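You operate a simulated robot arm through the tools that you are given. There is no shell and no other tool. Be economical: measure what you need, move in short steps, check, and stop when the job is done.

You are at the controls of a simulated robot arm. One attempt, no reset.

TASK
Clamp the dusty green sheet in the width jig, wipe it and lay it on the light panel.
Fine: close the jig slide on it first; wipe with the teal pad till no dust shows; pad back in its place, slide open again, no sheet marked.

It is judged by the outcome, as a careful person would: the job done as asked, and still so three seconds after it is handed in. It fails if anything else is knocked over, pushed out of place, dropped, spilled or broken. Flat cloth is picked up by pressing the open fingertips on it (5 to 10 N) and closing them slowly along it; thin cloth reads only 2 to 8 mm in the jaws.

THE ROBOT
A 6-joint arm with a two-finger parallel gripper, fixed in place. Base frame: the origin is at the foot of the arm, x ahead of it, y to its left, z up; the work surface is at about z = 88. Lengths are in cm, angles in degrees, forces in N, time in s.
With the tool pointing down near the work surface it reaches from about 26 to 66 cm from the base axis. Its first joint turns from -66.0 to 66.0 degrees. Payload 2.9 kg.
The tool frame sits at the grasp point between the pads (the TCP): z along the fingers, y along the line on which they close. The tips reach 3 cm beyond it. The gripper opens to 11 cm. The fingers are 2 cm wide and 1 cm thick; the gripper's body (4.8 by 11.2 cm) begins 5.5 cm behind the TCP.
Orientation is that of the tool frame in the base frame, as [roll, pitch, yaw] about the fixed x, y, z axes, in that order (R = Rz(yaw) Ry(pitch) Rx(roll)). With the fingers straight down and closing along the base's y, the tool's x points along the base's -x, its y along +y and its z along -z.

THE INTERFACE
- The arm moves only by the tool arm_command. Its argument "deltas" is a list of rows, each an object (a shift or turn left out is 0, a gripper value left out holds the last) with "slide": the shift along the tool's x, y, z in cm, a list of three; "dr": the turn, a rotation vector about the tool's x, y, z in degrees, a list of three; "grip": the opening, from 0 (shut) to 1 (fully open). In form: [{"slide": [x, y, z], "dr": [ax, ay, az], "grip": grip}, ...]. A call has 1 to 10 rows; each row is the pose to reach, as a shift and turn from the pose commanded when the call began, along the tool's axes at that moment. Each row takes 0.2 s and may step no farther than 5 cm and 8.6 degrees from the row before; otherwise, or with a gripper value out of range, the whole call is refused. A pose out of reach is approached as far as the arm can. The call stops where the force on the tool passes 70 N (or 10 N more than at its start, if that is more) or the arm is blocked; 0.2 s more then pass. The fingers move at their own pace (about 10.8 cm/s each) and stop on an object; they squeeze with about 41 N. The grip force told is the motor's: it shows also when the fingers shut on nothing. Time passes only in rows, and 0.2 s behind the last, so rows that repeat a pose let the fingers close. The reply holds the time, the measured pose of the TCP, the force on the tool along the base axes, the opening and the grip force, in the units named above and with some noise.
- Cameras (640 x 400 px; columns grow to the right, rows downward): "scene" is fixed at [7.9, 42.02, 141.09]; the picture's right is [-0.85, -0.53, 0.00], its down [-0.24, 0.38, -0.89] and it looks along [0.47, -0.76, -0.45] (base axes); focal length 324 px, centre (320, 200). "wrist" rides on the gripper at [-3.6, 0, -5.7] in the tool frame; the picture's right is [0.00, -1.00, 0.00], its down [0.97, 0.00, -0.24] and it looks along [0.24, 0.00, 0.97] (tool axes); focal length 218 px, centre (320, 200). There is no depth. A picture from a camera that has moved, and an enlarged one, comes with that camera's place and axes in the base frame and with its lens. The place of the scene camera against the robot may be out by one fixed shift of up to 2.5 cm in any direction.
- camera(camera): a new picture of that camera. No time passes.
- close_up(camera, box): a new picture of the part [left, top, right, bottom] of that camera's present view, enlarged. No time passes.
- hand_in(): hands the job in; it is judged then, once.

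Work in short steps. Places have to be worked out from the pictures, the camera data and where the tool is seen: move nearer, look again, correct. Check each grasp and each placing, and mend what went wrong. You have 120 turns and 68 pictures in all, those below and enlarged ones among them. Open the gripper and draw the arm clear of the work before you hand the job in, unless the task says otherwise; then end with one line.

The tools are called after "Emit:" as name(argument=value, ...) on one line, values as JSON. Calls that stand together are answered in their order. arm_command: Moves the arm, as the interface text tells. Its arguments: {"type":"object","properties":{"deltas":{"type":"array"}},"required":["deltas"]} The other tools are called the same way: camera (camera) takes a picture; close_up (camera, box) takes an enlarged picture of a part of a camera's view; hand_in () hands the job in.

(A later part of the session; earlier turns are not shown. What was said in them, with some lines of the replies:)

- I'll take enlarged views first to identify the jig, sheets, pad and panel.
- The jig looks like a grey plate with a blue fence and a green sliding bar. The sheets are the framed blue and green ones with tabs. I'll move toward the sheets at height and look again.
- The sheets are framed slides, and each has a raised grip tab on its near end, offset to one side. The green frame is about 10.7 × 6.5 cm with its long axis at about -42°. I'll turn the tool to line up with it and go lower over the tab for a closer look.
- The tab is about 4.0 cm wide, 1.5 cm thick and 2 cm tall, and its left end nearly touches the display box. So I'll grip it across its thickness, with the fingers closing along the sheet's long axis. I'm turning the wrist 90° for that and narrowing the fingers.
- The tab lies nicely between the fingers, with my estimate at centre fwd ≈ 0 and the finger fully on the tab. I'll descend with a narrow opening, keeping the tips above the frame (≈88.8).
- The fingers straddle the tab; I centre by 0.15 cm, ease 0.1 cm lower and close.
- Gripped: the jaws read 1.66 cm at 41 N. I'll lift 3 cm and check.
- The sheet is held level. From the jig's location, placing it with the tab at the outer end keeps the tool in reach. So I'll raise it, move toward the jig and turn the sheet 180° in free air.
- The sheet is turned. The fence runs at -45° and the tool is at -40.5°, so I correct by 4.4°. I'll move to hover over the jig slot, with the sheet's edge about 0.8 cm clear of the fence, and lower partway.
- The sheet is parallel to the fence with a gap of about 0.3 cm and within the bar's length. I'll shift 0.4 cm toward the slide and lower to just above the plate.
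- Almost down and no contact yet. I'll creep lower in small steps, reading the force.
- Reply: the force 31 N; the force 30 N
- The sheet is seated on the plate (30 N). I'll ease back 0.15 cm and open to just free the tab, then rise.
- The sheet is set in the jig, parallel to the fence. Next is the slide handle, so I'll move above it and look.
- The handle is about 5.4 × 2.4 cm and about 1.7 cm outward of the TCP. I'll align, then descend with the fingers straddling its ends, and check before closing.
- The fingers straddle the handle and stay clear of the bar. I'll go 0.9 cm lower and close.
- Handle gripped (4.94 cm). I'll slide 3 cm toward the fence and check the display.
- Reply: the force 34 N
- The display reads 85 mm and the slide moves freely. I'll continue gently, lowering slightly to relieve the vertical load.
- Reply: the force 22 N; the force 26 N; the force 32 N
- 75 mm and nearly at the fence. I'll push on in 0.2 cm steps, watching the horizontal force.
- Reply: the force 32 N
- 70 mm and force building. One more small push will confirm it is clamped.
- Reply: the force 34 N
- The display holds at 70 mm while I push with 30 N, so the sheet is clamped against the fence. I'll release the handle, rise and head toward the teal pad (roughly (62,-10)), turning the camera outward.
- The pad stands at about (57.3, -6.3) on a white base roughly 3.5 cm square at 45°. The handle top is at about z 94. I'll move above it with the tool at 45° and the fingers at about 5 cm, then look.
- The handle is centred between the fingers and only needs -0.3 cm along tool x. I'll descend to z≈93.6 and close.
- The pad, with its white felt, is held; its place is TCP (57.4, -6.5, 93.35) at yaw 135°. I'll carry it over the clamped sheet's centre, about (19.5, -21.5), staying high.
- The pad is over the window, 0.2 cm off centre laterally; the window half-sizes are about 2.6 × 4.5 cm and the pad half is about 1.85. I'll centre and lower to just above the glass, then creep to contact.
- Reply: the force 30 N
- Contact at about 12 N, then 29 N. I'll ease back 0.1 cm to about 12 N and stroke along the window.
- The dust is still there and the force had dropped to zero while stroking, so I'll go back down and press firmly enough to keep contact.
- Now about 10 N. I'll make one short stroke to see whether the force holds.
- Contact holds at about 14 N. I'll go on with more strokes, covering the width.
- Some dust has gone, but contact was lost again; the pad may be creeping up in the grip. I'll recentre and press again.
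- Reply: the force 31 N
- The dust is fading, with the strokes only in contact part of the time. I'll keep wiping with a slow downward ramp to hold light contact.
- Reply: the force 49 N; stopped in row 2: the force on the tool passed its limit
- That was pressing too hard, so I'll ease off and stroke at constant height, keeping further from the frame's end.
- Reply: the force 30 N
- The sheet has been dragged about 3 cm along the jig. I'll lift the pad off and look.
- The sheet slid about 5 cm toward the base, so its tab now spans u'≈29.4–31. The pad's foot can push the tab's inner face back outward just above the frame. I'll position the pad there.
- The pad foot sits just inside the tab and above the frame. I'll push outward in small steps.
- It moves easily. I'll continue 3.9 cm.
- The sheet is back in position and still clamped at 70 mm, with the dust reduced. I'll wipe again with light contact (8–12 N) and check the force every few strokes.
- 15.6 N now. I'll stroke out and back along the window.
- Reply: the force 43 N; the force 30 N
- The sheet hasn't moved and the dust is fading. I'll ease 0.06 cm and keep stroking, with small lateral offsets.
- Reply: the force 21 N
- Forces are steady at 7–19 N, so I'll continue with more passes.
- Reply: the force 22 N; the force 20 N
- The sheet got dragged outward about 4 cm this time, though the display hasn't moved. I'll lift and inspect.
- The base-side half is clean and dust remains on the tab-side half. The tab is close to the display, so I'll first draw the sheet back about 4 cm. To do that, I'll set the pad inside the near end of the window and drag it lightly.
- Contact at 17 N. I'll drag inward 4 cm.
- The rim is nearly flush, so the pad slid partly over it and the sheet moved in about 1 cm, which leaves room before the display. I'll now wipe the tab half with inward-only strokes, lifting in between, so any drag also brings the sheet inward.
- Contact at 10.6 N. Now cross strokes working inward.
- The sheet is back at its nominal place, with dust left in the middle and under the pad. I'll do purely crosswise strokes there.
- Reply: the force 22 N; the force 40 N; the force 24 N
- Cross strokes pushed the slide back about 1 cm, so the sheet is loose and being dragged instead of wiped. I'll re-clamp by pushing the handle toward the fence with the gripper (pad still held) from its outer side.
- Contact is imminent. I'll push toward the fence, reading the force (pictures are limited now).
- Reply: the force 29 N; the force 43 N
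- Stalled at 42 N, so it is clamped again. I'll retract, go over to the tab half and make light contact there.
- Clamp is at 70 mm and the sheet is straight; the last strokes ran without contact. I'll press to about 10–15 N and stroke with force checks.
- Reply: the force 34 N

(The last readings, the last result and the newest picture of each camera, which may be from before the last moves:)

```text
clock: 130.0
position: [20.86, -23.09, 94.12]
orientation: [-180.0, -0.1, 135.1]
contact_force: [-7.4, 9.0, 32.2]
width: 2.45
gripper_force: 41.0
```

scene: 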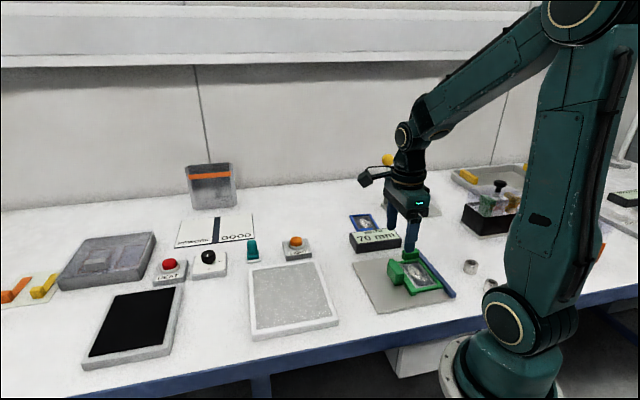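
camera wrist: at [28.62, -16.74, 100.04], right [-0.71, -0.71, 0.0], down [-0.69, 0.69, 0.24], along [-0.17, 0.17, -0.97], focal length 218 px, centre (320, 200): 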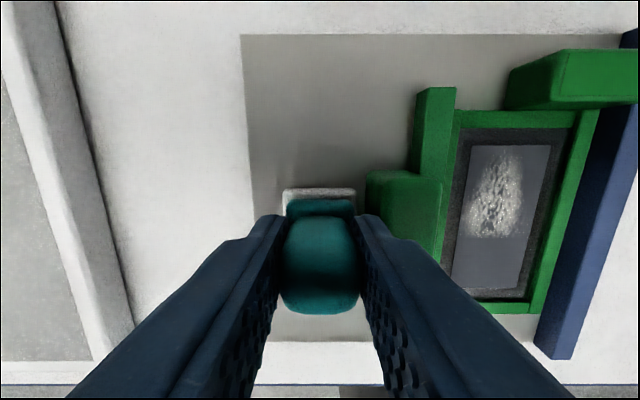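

Emit:
arm_command(deltas=[{"slide": [0.6, 0, -0.06]}, {"slide": [1.2, 0, -0.05]}, {"slide": [1.8, 0, -0.04]}, {"slide": [2.4, 0, -0.02]}, {"slide": [3, 0, 0]}, {"slide": [2.4, 0, -0.02]}, {"slide": [1.8, 0, -0.04]}, {"slide": [1.2, 0, -0.06]}, {"slide": [0.6, 0, -0.07]}, {"slide": [0, 0, -0.08]}])

Emit:
arm_command(deltas=[{"slide": [0.6, 0.2, 0.02]}, {"slide": [1.2, 0.3, 0.03]}, {"slide": [1.8, 0.3, 0.04]}, {"slide": [2.4, 0.3, 0.06]}, {"slide": [3, 0.3, 0.08]}, {"slide": [2.4, -0.2, 0.06]}, {"slide": [1.8, -0.3, 0.04]}, {"slide": [1.2, -0.3, 0.02]}, {"slide": [0.6, -0.3, 0.01]}, {"slide": [0, -0.3, 0]}])

Emit:
arm_command(deltas=[{"slide": [0.6, 0.2, 0.02]}, {"slide": [1.2, 0.3, 0.03]}, {"slide": [1.8, 0.3, 0.04]}, {"slide": [2.4, 0.3, 0.06]}, {"slide": [3, 0.3, 0.08]}])

Emit:
arm_command(deltas=[{"slide": [-0.6, 0, -0.02]}, {"slide": [-1.2, 0, -0.04]}, {"slide": [-1.8, 0, -0.05]}, {"slide": [-2.4, 0, -0.06]}, {"slide": [-3, 0, -0.07]}])

```text
clock: 132.2
position: [20.87, -23.43, 94.12]
orientation: [-180.0, -0.1, 135.0]
contact_force: [0.2, 0.1, -0.1]
width: 2.44
gripper_force: 41.2
```

```text
clock: 134.4
position: [20.7, -23.37, 94.24]
orientation: [180.0, -0.2, 135.0]
contact_force: [-0.6, -0.7, -0.8]
width: 2.45
gripper_force: 41.4
```

```text
clock: 135.6
position: [18.91, -21.18, 94.14]
orientation: [180.0, 0.0, 135.1]
contact_force: [5.4, -3.2, 12.8]
width: 2.46
gripper_force: 41.3
```

```text
clock: 136.8
position: [21.0, -23.13, 94.11]
orientation: [179.9, -0.2, 135.0]
contact_force: [-3.9, 3.5, 16.2]
width: 2.43
gripper_force: 41.7
```

Contact is now steady (13–16 N). I'll repeat the same strokes.

Emit:
arm_command(deltas=[{"slide": [0.6, 0, 0.01]}, {"slide": [1.2, 0, 0.02]}, {"slide": [1.8, 0, 0.04]}, {"slide": [2.4, 0, 0.06]}, {"slide": [3, 0, 0.07]}, {"slide": [3, -0.4, 0.07]}])

Emit:
arm_command(deltas=[{"slide": [-0.6, 0, -0.02]}, {"slide": [-1.2, 0, -0.04]}, {"slide": [-1.8, 0, -0.05]}, {"slide": [-2.4, 0, -0.06]}, {"slide": [-3, 0, -0.07]}])

Emit:
arm_command(deltas=[{"slide": [0.6, 0, 0.02]}, {"slide": [1.2, 0, 0.03]}, {"slide": [1.8, 0, 0.05]}, {"slide": [2.4, 0, 0.07]}, {"slide": [3, 0, 0.08]}])

Emit:
arm_command(deltas=[{"slide": [-0.6, 0, -0.02]}, {"slide": [-1.2, 0, -0.04]}, {"slide": [-1.8, 0, -0.05]}, {"slide": [-2.4, 0, -0.06]}, {"slide": [-3, 0, -0.07]}])

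```text
clock: 138.2
position: [18.59, -21.2, 94.15]
orientation: [179.8, 0.0, 135.3]
contact_force: [10.0, 5.2, 24.5]
width: 2.44
gripper_force: 41.2
```

```text
clock: 139.4
position: [20.54, -23.42, 94.25]
orientation: [180.0, -0.2, 135.0]
contact_force: [-2.3, 0.3, 3.2]
width: 2.44
gripper_force: 41.0
```

```text
clock: 140.6
position: [18.59, -21.37, 94.19]
orientation: [180.0, 0.0, 135.0]
contact_force: [1.2, -1.2, 5.3]
width: 2.45
gripper_force: 41.1
```

```text
clock: 141.8
position: [20.7, -23.35, 94.35]
orientation: [180.0, -0.1, 135.0]
contact_force: [-0.5, -0.6, -1.0]
width: 2.46
gripper_force: 41.6
```

Emit:
arm_command(deltas=[{"slide": [0, 0.4, 0.04]}, {"slide": [0.6, 0.4, 0.06]}, {"slide": [1.2, 0.4, 0.08]}, {"slide": [1.8, 0.4, 0.1]}, {"slide": [2.4, 0.4, 0.12]}, {"slide": [3, 0.4, 0.13]}])

Emit:
arm_command(deltas=[{"slide": [-0.6, 0, -0.02]}, {"slide": [-1.2, 0, -0.03]}, {"slide": [-1.8, 0, -0.04]}, {"slide": [-2.4, 0, -0.05]}, {"slide": [-3, 0, -0.05]}])

Emit:
arm_command(deltas=[{"slide": [0.6, 0, 0.02]}, {"slide": [1.2, 0, 0.03]}, {"slide": [1.8, 0, 0.05]}, {"slide": [2.4, 0, 0.06]}, {"slide": [3, 0, 0.06]}])

Emit:
arm_command(deltas=[{"slide": [-0.6, 0, -0.02]}, {"slide": [-1.2, 0, -0.03]}, {"slide": [-1.8, 0, -0.04]}, {"slide": [-2.4, 0, -0.05]}, {"slide": [-3, 0, -0.05]}])

Emit:
arm_command(deltas=[{"slide": [0.6, 0, 0.02]}, {"slide": [1.2, 0, 0.03]}, {"slide": [1.8, 0, 0.05]}, {"slide": [2.4, 0, 0.06]}, {"slide": [3, 0, 0.06]}])

```text
clock: 143.2
position: [19.04, -21.04, 94.23]
orientation: [-180.0, 0.1, 135.0]
contact_force: [3.5, -3.6, 13.1]
width: 2.43
gripper_force: 40.9
```

```text
clock: 144.4
position: [20.97, -23.04, 94.16]
orientation: [180.0, -0.2, 135.0]
contact_force: [-1.5, 2.5, 11.9]
width: 2.45
gripper_force: 41.1
```

```text
clock: 145.6
position: [19.01, -21.08, 94.12]
orientation: [-180.0, 0.3, 135.0]
contact_force: [6.8, -7.4, 32.5]
width: 2.45
gripper_force: 41.4
```

```text
clock: 146.2
position: [19.08, -21.31, 94.08]
orientation: [180.0, -1.0, 134.9]
contact_force: [-4.1, 4.6, 22.2]
width: 2.45
gripper_force: 41.1
stopped in row 2: the force on the tool passed its limit (the readings are from after the stop); the commanded pose is now the measured one
```

```text
clock: 147.4
position: [17.15, -19.39, 94.19]
orientation: [-179.9, -0.4, 134.9]
contact_force: [7.4, -7.4, 35.4]
width: 2.42
gripper_force: 41.1
```

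A stop mid-stroke carried the next stroke further inward than intended. I'll lift, move aside and inspect.

Emit:
arm_command(deltas=[{"slide": [0, 0, -2]}, {"slide": [0, 2, -6]}, {"slide": [0, 6, -8]}, {"slide": [0, 10, -8]}, {"slide": [0, 10, -8]}])

Emit:
close_up(camera="scene", box=[340, 220, 460, 300])

```text
clock: 148.6
position: [24.32, -12.0, 101.97]
orientation: [-180.0, -0.9, 135.0]
contact_force: [0.3, 0.4, -1.3]
width: 2.43
gripper_force: 41.0
```

```text
5.00 times, centred on (400, 260) of scene
camera zoom: at [7.9, 42.02, 141.09], right [-0.85, -0.53, 0.0], down [-0.24, 0.38, -0.89], along [0.47, -0.76, -0.45], focal length 1621 px, centre (-80, -100)
```

zoom: 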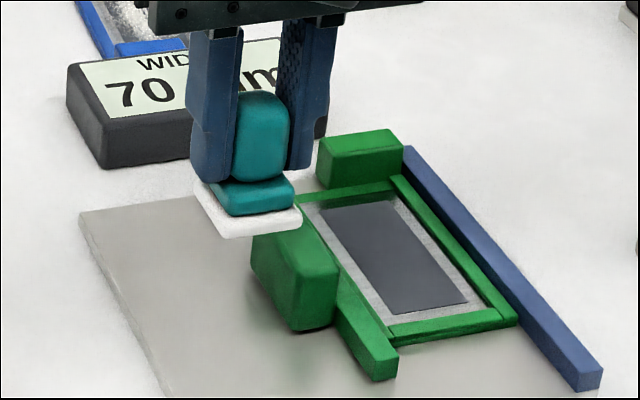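

The glass is clean. Next I take the pad back to its place at (57.4, -6.5), first removing the 0.9° tilt picked up from the stop.

Emit:
arm_command(deltas=[{"slide": [0, 0, 0], "dr": [0, -0.9, 0]}, {"slide": [0, 0, 0], "dr": [0, -0.9, 0]}])

Emit:
arm_command(deltas=[{"slide": [-2, 2.8, 0]}, {"slide": [-4, 5.6, 0]}, {"slide": [-6, 8.4, 0]}, {"slide": [-8, 11.2, 0]}, {"slide": [-10, 14, 0]}, {"slide": [-12, 16.8, 0]}, {"slide": [-14, 19.6, 0]}, {"slide": [-16, 22.4, 0]}, {"slide": [-18, 25.2, 0]}, {"slide": [-19.5, 27.3, 0]}])

```text
clock: 149.2
position: [24.14, -11.95, 101.97]
orientation: [179.8, 0.0, 135.1]
contact_force: [-0.6, -0.8, -1.1]
width: 2.45
gripper_force: 40.8
```

```text
clock: 151.4
position: [57.32, -6.68, 102.02]
orientation: [-180.0, -0.2, 135.0]
contact_force: [0.8, 0.2, -0.2]
width: 2.46
gripper_force: 41.0
```

Emit:
arm_command(deltas=[{"slide": [0.05, 0.2, 3]}, {"slide": [0.05, 0.2, 6]}, {"slide": [0.05, 0.2, 8.2]}, {"slide": [0.05, 0.2, 8.7]}, {"slide": [0.05, 0.2, 8.7]}])

Emit:
arm_command(deltas=[{"slide": [0, 0, 0.1]}, {"slide": [0, 0, 0.2]}, {"slide": [0, 0, 0.2]}])

Emit:
arm_command(deltas=[{"slide": [0, 0, 0.1]}, {"slide": [0, 0, 0.1]}])

```text
clock: 152.6
position: [57.37, -6.61, 93.3]
orientation: [179.9, 0.0, 135.0]
contact_force: [-0.4, 0.2, -1.0]
width: 2.44
gripper_force: 40.9
```

```text
clock: 153.4
position: [57.32, -6.49, 93.17]
orientation: [179.8, 0.0, 135.0]
contact_force: [-0.3, -0.4, -0.8]
width: 2.46
gripper_force: 41.0
```

```text
clock: 154.0
position: [57.46, -6.43, 93.0]
orientation: [179.9, 0.1, 135.0]
contact_force: [-0.3, -0.3, -1.2]
width: 2.44
gripper_force: 40.9
```

Emit:
arm_command(deltas=[{"slide": [0, 0, 0.1]}, {"slide": [0, 0, 0.1]}])

Emit:
arm_command(deltas=[{"slide": [0, 0, 0.1]}, {"slide": [0, 0, 0.1]}])

```text
clock: 154.6
position: [57.3, -6.52, 93.07]
orientation: [179.8, 0.0, 135.1]
contact_force: [-0.3, -0.4, 0.3]
width: 2.46
gripper_force: 40.7
```

```text
clock: 155.2
position: [57.41, -6.35, 93.02]
orientation: [179.8, 0.0, 135.0]
contact_force: [-0.4, 0.1, 7.1]
width: 2.43
gripper_force: 40.8
```

The pad is down. I'll open, rise, and travel back to the slide handle while turning to yaw 45°.

Emit:
arm_command(deltas=[{"grip": 0.35}, {"grip": 0.5}, {"grip": 0.5}, {"slide": [0, 0, -3]}, {"slide": [0, 0, -7]}, {"slide": [0, 0, -10]}, {"slide": [0, 0, -10]}])

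Emit:
arm_command(deltas=[{"slide": [1.6, -3.1, 0], "dr": [0, 0, 8.5], "grip": 0.7}, {"slide": [3.3, -6.2, 0], "dr": [0, 0, 17]}, {"slide": [5, -9.4, 0], "dr": [0, 0, 25.5]}, {"slide": [6.7, -12.5, 0], "dr": [0, 0, 34]}, {"slide": [8.3, -15.7, 0], "dr": [0, 0, 42.5]}, {"slide": [10, -18.8, 0], "dr": [0, 0, 51]}, {"slide": [11.6, -22, 0], "dr": [0, 0, 59.5]}, {"slide": [13.3, -25.1, 0], "dr": [0, 0, 68]}, {"slide": [15, -28.2, 0], "dr": [0, 0, 76.5]}, {"slide": [16.65, -31.4, 0], "dr": [0, 0, 85]}])

Emit:
arm_command(deltas=[{"dr": [0, 0, 5]}, {"dr": [0, 0, 5]}])

Emit:
camera(camera="wrist")

```text
clock: 156.8
position: [57.39, -6.59, 102.82]
orientation: [179.9, -0.1, 135.0]
contact_force: [0.2, 1.1, 0.2]
width: 5.5
gripper_force: 0.0
```

```text
clock: 159.0
position: [23.51, -17.24, 102.89]
orientation: [180.0, -0.1, 49.8]
contact_force: [0.0, -0.3, -0.9]
width: 7.71
gripper_force: 0.1
```

```text
clock: 159.6
position: [23.47, -17.0, 102.8]
orientation: [-179.9, -0.1, 44.8]
contact_force: [-0.8, 0.3, 0.6]
width: 7.7
gripper_force: 0.1
```

```text
4 pictures are left
camera wrist: at [20.84, -19.5, 108.58], right [-0.71, 0.71, 0.0], down [0.69, 0.69, 0.24], along [0.17, 0.17, -0.97], focal length 218 px, centre (320, 200)
```

wrist: 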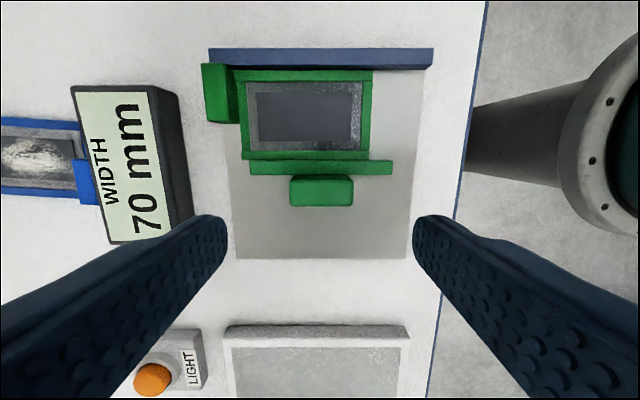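

The handle is right below. I'll grip it and pull the slide back 4.5 cm to its open position.

Emit:
arm_command(deltas=[{"slide": [0.2, -0.1, 3]}, {"slide": [0.2, -0.1, 6]}, {"slide": [0.2, -0.1, 9]}, {"slide": [0.2, -0.1, 9.9]}, {"slide": [0.2, -0.1, 9.9], "grip": 0.55}, {"slide": [0.2, -0.1, 9.9], "grip": 0.45}, {"slide": [0.2, -0.1, 9.9], "grip": 0.4}, {"slide": [0.2, -0.1, 9.9], "grip": 0.4}])

Emit:
arm_command(deltas=[{"slide": [0.5, 0, 0]}, {"slide": [1, 0, 0]}, {"slide": [1.5, 0, 0]}, {"slide": [2, 0, 0]}, {"slide": [2.5, 0, 0]}, {"slide": [3, 0, 0]}, {"slide": [3.5, 0, 0]}, {"slide": [4, 0, 0]}, {"slide": [4.4, 0, 0]}, {"slide": [4.4, 0, 0]}])

```text
clock: 161.4
position: [23.54, -16.6, 92.83]
orientation: [179.9, -0.1, 45.0]
contact_force: [0.1, -0.7, -8.5]
width: 4.93
gripper_force: 45.0
```

```text
clock: 163.6
position: [26.69, -13.61, 92.93]
orientation: [179.9, -0.2, 45.0]
contact_force: [13.4, -14.1, -23.6]
width: 4.93
gripper_force: 44.9
```

The slide is back at its starting spot. I'll release, rise and hover over the tab with narrow fingers.

Emit:
arm_command(deltas=[{"grip": 0.55}, {"grip": 0.65}, {"grip": 0.65}, {"slide": [0, 0, -3]}, {"slide": [0, 0, -7]}, {"slide": [0, 0, -8]}])

Emit:
arm_command(deltas=[{"slide": [-3, 2, 0], "grip": 0.22}, {"slide": [-6, 4, 0]}, {"slide": [-9, 6, 0]}, {"slide": [-12.1, 8, 0]}, {"slide": [-12.1, 8, 0]}])

Emit:
camera(camera="wrist")

```text
clock: 165.0
position: [26.44, -13.43, 100.84]
orientation: [-179.9, -0.1, 45.0]
contact_force: [0.6, -0.4, -0.5]
width: 7.16
gripper_force: 0.2
```

```text
clock: 166.2
position: [23.7, -27.88, 100.94]
orientation: [179.9, -0.1, 44.9]
contact_force: [0.2, -0.2, -0.6]
width: 2.41
gripper_force: 0.1
```

```text
3 pictures are left
camera wrist: at [21.08, -30.34, 106.69], right [-0.71, 0.71, 0.0], down [0.69, 0.69, 0.24], along [0.17, 0.17, -0.97], focal length 218 px, centre (320, 200)
```

wrist: 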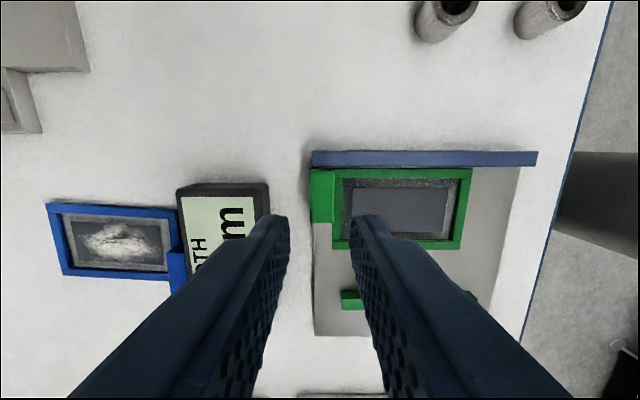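

The tab is centred between the fingers and clear of the display. I'll descend to z≈93.0 and grip it.

Emit:
arm_command(deltas=[{"slide": [0.5, -0.15, 2]}, {"slide": [0.5, -0.15, 5]}, {"slide": [0.5, -0.15, 7.3]}, {"slide": [0.5, -0.15, 7.85]}, {"slide": [0.5, -0.15, 7.85], "grip": 0.18}, {"slide": [0.5, -0.15, 7.85], "grip": 0.13}, {"slide": [0.5, -0.15, 7.85], "grip": 0.05}, {"slide": [0.5, -0.15, 7.85], "grip": 0.05}])

Emit:
arm_command(deltas=[{"slide": [0, 0, -0.5]}, {"slide": [0, 0, -2]}, {"slide": [0, 0, -5]}, {"slide": [0, 0, -8]}, {"slide": [0, 0, -8]}])

```text
clock: 168.0
position: [23.92, -27.34, 92.97]
orientation: [180.0, -0.1, 45.0]
contact_force: [0.0, 0.2, 0.7]
width: 1.71
gripper_force: 40.9
```

```text
clock: 169.2
position: [23.86, -27.36, 100.96]
orientation: [-179.9, -0.1, 45.0]
contact_force: [0.4, -0.2, -1.3]
width: 1.67
gripper_force: 41.3
```

The sheet is held (1.67 cm). I'll carry it over to the light panel, aiming the sheet at its centre (about (40.7, 0)).

Emit:
arm_command(deltas=[{"slide": [3, -0.2, 0]}, {"slide": [6, -0.4, 0]}, {"slide": [9, -0.6, 0]}, {"slide": [12, -0.8, 0]}, {"slide": [15, -1, 0]}, {"slide": [18, -1.2, 0]}, {"slide": [21, -1.4, 0]}, {"slide": [24, -1.6, 0]}, {"slide": [27, -1.8, 0]}, {"slide": [30.2, -2, 0]}])

Emit:
camera(camera="wrist")

```text
clock: 171.4
position: [43.93, -4.65, 101.12]
orientation: [-179.9, -0.1, 45.0]
contact_force: [0.3, 0.3, -1.1]
width: 1.66
gripper_force: 41.2
```

```text
2 pictures are left
camera wrist: at [41.35, -7.03, 106.86], right [-0.71, 0.71, 0.0], down [0.69, 0.69, 0.24], along [0.17, 0.17, -0.97], focal length 218 px, centre (320, 200)
```

wrist: 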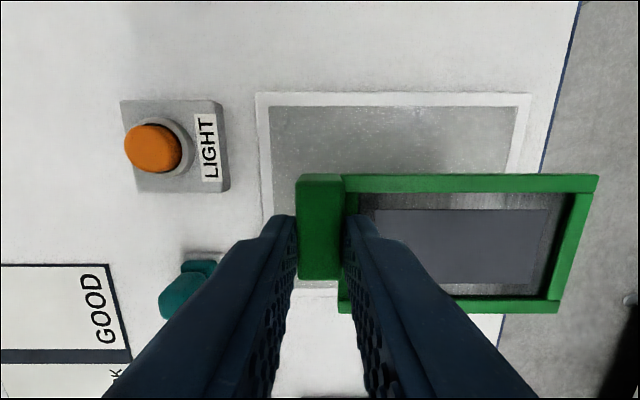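

The sheet is well centred over the panel. I'll lower to just above it and creep to contact.

Emit:
arm_command(deltas=[{"slide": [0, 0, 2]}, {"slide": [0, 0, 4]}, {"slide": [0, 0, 5.6]}, {"slide": [0, 0, 6.2]}, {"slide": [0, 0, 6.2]}])

Emit:
arm_command(deltas=[{"slide": [0, 0, 0.15]}, {"slide": [0, 0, 0.3]}, {"slide": [0, 0, 0.3]}])

Emit:
arm_command(deltas=[{"slide": [0, 0, 0.1]}, {"slide": [0, 0, 0.2]}, {"slide": [0, 0, 0.2]}])

```text
clock: 172.6
position: [44.03, -4.71, 94.96]
orientation: [-180.0, 0.0, 44.9]
contact_force: [0.2, -0.2, -1.1]
width: 1.7
gripper_force: 40.9
```

```text
clock: 173.4
position: [43.96, -4.64, 94.71]
orientation: [-179.9, -0.1, 45.0]
contact_force: [-1.3, -0.4, -0.5]
width: 1.7
gripper_force: 40.6
```

```text
clock: 174.2
position: [43.92, -4.54, 94.4]
orientation: [180.0, -0.1, 45.0]
contact_force: [-0.2, 0.7, -1.4]
width: 1.71
gripper_force: 40.8
```

Emit:
arm_command(deltas=[{"slide": [0, 0, 0.1]}, {"slide": [0, 0, 0.15]}, {"slide": [0, 0, 0.15]}])

Emit:
arm_command(deltas=[{"slide": [0, 0, 0.1]}, {"slide": [0, 0, 0.1]}])

Emit:
arm_command(deltas=[{"slide": [0, 0, 0.1]}, {"slide": [0, 0, 0.1]}])

```text
clock: 175.0
position: [43.83, -4.69, 94.31]
orientation: [179.9, -0.1, 45.0]
contact_force: [0.3, 0.3, -0.3]
width: 1.68
gripper_force: 41.1
```

```text
clock: 175.6
position: [43.98, -4.62, 94.11]
orientation: [-180.0, -0.1, 45.0]
contact_force: [-0.2, 0.0, -0.3]
width: 1.67
gripper_force: 40.9
```

```text
clock: 176.2
position: [43.96, -4.55, 94.32]
orientation: [-180.0, 0.0, 45.1]
contact_force: [-3.7, 0.1, 11.2]
width: 1.69
gripper_force: 41.1
```

Contact at 11 N. I'll open just enough to free the tab, then rise and move clear.

Emit:
arm_command(deltas=[{"slide": [0, 0, -0.05]}, {"slide": [0, 0, -0.05], "grip": 0.2}, {"slide": [0, 0, -0.05], "grip": 0.24}, {"slide": [0, 0, -0.05], "grip": 0.24}, {"slide": [0, 0, -1.5]}, {"slide": [0, 0, -5]}, {"slide": [0, 0, -9]}])

Emit:
arm_command(deltas=[{"slide": [-4, 0, -1], "grip": 0.6}, {"slide": [-8, 0, -2]}, {"slide": [-12, 1, -3]}, {"slide": [-16, 2, -4]}, {"slide": [-20, 3, -4]}, {"slide": [-20, 3, -4]}])

Emit:
camera(camera="scene")

```text
clock: 177.8
position: [43.75, -4.69, 103.34]
orientation: [180.0, -0.1, 45.0]
contact_force: [-0.6, 0.6, 0.0]
width: 2.62
gripper_force: 0.0
```

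```text
clock: 179.2
position: [31.92, -20.85, 107.04]
orientation: [-179.9, -0.2, 45.0]
contact_force: [0.3, 0.2, 0.2]
width: 6.57
gripper_force: 0.0
```

```text
1 pictures are left
```

scene: 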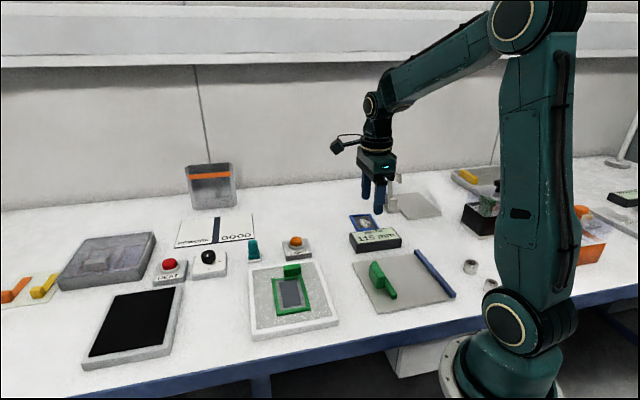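

All seems in place. I'll use the last picture as an enlarged check.

Emit:
close_up(camera="scene", box=[235, 220, 415, 340])

```text
3.33 times, centred on (325, 280) of scene
camera zoom: at [7.9, 42.02, 141.09], right [-0.85, -0.53, 0.0], down [-0.24, 0.38, -0.89], along [0.47, -0.76, -0.45], focal length 1080 px, centre (303, -67)
```

zoom: 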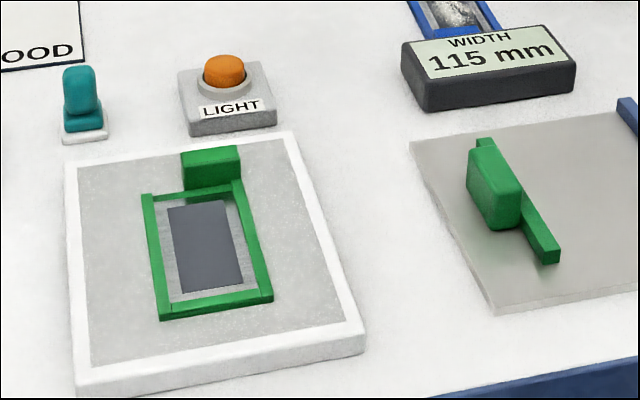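

The sheet lies clean and flat on the panel. The pad is upright in its place, the slide is open at 115 mm, and the arm is clear. I'm handing in.

Emit:
hand_in()

```text
The job is handed in.
```

The green sheet was clamped at 70 mm, wiped until no dust showed and laid on the light panel; the pad is back in its place and the slide is open at 115 mm. While I wiped, the sheet slid along the jig a few times, the slide once backed off about 1 cm and had to be re-clamped, and pad pressure twice passed the 70 N stop; I saw no marks in the last picture.
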